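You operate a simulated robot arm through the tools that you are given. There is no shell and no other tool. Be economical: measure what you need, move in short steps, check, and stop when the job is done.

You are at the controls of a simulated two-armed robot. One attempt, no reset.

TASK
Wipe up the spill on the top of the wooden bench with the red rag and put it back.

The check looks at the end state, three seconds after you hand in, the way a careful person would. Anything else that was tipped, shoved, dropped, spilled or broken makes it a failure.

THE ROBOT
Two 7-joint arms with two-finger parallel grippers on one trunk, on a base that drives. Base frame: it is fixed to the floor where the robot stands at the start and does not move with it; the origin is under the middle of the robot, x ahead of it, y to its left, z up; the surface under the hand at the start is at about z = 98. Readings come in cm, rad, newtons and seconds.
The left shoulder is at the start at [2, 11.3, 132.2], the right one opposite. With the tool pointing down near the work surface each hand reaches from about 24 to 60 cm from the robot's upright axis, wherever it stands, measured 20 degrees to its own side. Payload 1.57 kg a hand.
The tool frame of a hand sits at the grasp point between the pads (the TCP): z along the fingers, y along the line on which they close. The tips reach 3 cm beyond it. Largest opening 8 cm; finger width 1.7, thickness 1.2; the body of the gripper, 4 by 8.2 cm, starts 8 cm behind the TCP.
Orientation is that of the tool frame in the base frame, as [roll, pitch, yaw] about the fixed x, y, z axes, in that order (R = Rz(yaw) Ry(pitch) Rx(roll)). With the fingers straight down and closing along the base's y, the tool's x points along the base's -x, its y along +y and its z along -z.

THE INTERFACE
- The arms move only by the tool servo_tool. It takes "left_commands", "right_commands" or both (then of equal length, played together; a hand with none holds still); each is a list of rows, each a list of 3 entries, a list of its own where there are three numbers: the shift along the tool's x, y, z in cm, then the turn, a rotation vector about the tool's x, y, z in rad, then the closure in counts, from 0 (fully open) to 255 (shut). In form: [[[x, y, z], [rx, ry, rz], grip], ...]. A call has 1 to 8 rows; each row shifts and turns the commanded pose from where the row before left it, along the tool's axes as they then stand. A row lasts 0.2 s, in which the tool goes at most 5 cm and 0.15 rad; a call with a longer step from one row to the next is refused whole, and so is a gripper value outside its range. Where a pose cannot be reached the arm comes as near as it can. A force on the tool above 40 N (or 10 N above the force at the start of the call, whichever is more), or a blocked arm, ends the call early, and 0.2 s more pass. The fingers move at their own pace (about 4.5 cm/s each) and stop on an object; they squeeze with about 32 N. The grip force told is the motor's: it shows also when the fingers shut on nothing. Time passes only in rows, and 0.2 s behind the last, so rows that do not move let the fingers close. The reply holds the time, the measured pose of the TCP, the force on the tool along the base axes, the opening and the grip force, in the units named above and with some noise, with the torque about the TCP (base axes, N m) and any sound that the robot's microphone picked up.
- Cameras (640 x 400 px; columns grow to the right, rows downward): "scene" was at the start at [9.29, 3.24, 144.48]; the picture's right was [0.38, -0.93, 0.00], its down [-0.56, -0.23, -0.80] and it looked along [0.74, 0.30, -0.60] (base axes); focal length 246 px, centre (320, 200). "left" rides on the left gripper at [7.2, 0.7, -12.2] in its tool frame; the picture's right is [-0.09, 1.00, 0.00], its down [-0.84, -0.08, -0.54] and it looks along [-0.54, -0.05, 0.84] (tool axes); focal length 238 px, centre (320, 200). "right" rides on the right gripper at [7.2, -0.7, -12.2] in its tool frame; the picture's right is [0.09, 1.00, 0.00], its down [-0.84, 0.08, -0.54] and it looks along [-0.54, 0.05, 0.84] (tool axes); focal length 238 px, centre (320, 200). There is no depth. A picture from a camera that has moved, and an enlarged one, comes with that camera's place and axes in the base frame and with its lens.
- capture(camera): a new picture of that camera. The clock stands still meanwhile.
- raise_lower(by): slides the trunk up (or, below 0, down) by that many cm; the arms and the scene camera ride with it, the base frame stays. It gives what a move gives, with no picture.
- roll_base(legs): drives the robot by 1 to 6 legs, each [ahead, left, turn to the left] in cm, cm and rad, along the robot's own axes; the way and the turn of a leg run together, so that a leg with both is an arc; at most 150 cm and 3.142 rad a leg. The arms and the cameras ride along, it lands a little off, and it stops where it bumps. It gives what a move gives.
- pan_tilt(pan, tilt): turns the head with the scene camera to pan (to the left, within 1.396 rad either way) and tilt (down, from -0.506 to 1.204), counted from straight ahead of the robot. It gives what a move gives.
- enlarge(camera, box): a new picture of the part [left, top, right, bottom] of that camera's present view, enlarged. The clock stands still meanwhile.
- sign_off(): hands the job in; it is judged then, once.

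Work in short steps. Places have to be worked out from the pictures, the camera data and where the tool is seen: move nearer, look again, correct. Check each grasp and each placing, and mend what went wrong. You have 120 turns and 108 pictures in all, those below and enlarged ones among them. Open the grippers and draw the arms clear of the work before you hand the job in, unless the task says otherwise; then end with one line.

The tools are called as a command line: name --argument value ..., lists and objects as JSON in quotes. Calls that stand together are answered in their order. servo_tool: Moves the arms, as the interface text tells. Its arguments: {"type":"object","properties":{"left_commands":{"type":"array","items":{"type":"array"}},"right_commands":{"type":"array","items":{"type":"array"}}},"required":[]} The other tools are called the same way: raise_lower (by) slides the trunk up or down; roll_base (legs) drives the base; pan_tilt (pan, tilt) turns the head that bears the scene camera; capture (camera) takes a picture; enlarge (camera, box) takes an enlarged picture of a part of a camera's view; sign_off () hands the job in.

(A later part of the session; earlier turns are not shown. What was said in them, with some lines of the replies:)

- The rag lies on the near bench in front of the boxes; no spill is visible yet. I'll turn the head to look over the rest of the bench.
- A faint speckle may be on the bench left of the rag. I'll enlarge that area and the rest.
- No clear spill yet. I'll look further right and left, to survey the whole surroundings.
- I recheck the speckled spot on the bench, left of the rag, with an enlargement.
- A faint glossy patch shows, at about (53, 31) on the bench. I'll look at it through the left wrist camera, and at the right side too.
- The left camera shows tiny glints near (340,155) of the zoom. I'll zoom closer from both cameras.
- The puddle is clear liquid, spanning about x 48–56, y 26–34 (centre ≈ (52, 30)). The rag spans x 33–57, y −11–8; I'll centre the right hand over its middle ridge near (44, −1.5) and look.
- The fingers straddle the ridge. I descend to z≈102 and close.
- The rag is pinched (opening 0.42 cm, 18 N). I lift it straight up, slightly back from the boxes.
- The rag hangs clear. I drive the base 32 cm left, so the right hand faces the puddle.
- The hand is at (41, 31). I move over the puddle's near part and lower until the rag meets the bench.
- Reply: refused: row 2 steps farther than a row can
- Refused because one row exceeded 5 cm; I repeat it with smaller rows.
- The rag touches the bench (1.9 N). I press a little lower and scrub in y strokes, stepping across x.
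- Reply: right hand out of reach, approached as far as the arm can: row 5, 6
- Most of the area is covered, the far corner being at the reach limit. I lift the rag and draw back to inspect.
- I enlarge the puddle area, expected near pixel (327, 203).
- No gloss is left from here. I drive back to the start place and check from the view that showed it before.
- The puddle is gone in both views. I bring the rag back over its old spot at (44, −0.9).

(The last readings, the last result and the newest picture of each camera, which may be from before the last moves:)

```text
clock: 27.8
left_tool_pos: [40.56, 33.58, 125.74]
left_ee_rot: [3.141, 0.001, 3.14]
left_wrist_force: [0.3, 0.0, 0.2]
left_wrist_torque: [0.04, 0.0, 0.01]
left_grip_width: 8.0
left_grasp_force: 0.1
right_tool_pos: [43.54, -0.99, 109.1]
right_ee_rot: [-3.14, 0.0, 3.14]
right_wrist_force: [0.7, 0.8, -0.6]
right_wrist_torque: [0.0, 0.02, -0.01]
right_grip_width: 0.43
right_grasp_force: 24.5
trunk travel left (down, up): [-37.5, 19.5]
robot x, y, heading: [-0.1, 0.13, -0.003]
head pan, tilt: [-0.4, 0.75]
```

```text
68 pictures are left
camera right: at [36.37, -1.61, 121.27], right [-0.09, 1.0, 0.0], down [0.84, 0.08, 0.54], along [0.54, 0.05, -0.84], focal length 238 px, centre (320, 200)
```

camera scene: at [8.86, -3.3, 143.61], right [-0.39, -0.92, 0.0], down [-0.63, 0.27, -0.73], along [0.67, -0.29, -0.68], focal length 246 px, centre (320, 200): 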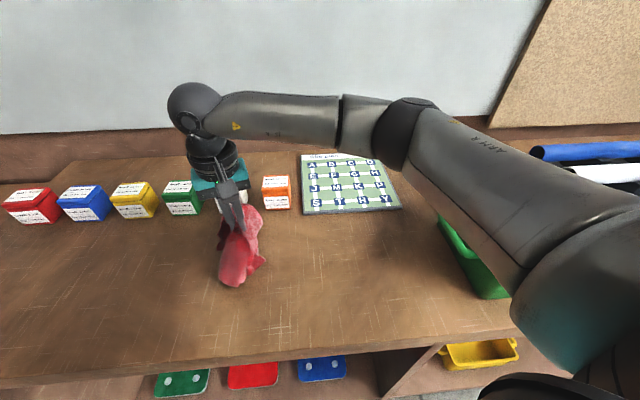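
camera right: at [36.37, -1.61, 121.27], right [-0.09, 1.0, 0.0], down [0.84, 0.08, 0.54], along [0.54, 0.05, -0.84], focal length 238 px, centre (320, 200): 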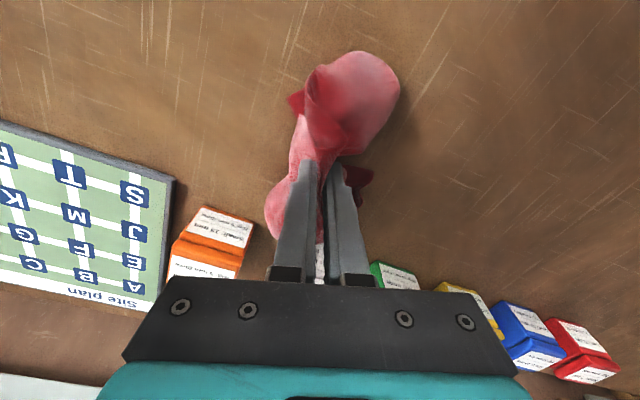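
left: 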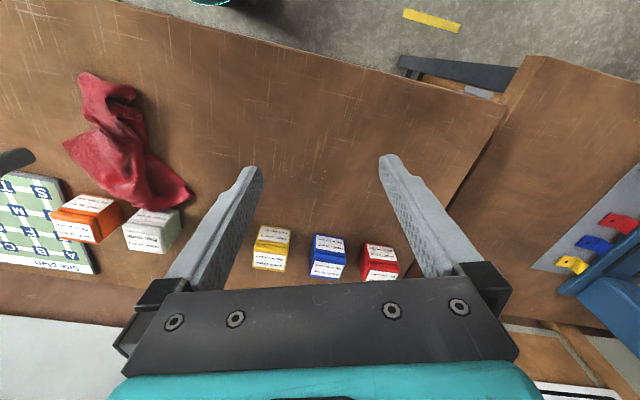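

The rag hangs over its old place. I lower it to the bench, open and wait.

servo_tool --right_commands '[[[0, 0, 2.5], [0, 0, 0], 255], [[0, 0, 2.5], [0, 0, 0], 255], [[0, 0, 1.7], [0, 0, 0], 255], [[0, 0, 0], [0, 0, 0], 255], [[0, 0, 0], [0, 0, 0], 100], [[0, 0, 0], [0, 0, 0], 60], [[0, 0, 0], [0, 0, 0], 0], [[0, 0, 0], [0, 0, 0], 0]]'

servo_tool --right_commands '[[[0, 0, 0], [0, 0, 0], 0], [[0, 0, 0], [0, 0, 0], 0], [[0, 0, -2], [0, 0, 0], 0], [[0, 0, -2], [0, 0, 0], 0], [[0, 0, -2], [0, 0, 0], 0], [[0, 0, -3], [0, 0, 0], 0], [[0, 0, -3], [0, 0, 0], 0], [[4, 0, -3], [0, 0, 0], 0]]'

capture --camera "scene"

capture --camera "right"

```text
clock: 29.6
left_tool_pos: [40.58, 33.66, 125.78]
left_ee_rot: [-3.141, -0.001, -3.14]
left_wrist_force: [-0.4, 0.6, 0.5]
left_wrist_torque: [-0.01, 0.03, 0.0]
left_grip_width: 8.0
left_grasp_force: 0.1
right_tool_pos: [43.45, -0.95, 102.41]
right_ee_rot: [-3.142, -0.001, 3.139]
right_wrist_force: [-0.5, -0.4, 0.4]
right_wrist_torque: [-0.04, 0.01, -0.01]
right_grip_width: 8.0
right_grasp_force: 0.1
trunk travel left (down, up): [-37.5, 19.5]
robot x, y, heading: [-0.16, 0.27, -0.005]
head pan, tilt: [-0.4, 0.75]
```

```text
clock: 31.4
left_tool_pos: [40.52, 33.67, 125.79]
left_ee_rot: [-3.14, 0.0, 3.139]
left_wrist_force: [-0.4, -0.8, -0.4]
left_wrist_torque: [0.01, -0.06, 0.0]
left_grip_width: 8.01
left_grasp_force: 0.0
right_tool_pos: [39.4, -0.75, 117.46]
right_ee_rot: [3.141, 0.001, 3.139]
right_wrist_force: [-0.3, 0.7, 0.2]
right_wrist_torque: [-0.03, -0.02, 0.01]
right_grip_width: 7.97
right_grasp_force: 0.1
trunk travel left (down, up): [-37.5, 19.5]
robot x, y, heading: [0.42, 0.02, -0.008]
head pan, tilt: [-0.4, 0.75]
```

```text
67 pictures are left
camera scene: at [8.72, -3.3, 143.62], right [-0.39, -0.92, 0.0], down [-0.63, 0.27, -0.73], along [0.67, -0.29, -0.68], focal length 246 px, centre (320, 200)
```

scene: 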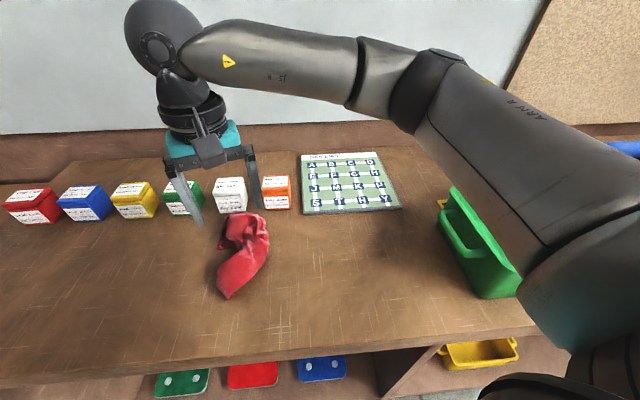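

```text
66 pictures are left
camera right: at [32.21, -1.47, 129.67], right [-0.09, 1.0, 0.0], down [0.84, 0.08, 0.54], along [0.54, 0.05, -0.84], focal length 238 px, centre (320, 200)
```

right: 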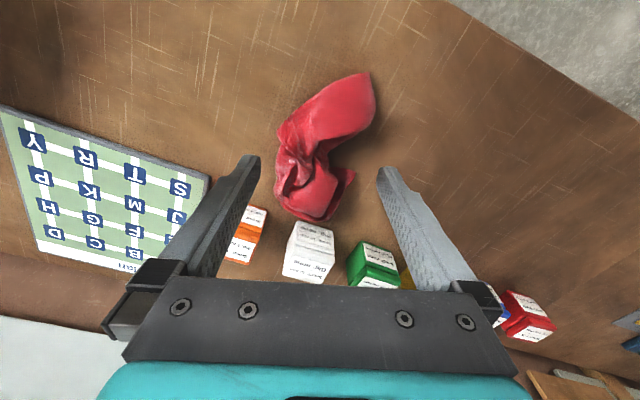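

The rag lies back on its old spot, the boxes and plan are untouched, and the puddle is gone. The open right hand is clear, so I hand in.

sign_off

```text
The job is handed in.
```

I wiped up the clear spill on the bench with the red rag and put the rag back where it lay, a bit more bunched up than before. The pictures showed nothing else moved, and both grippers are open and clear.
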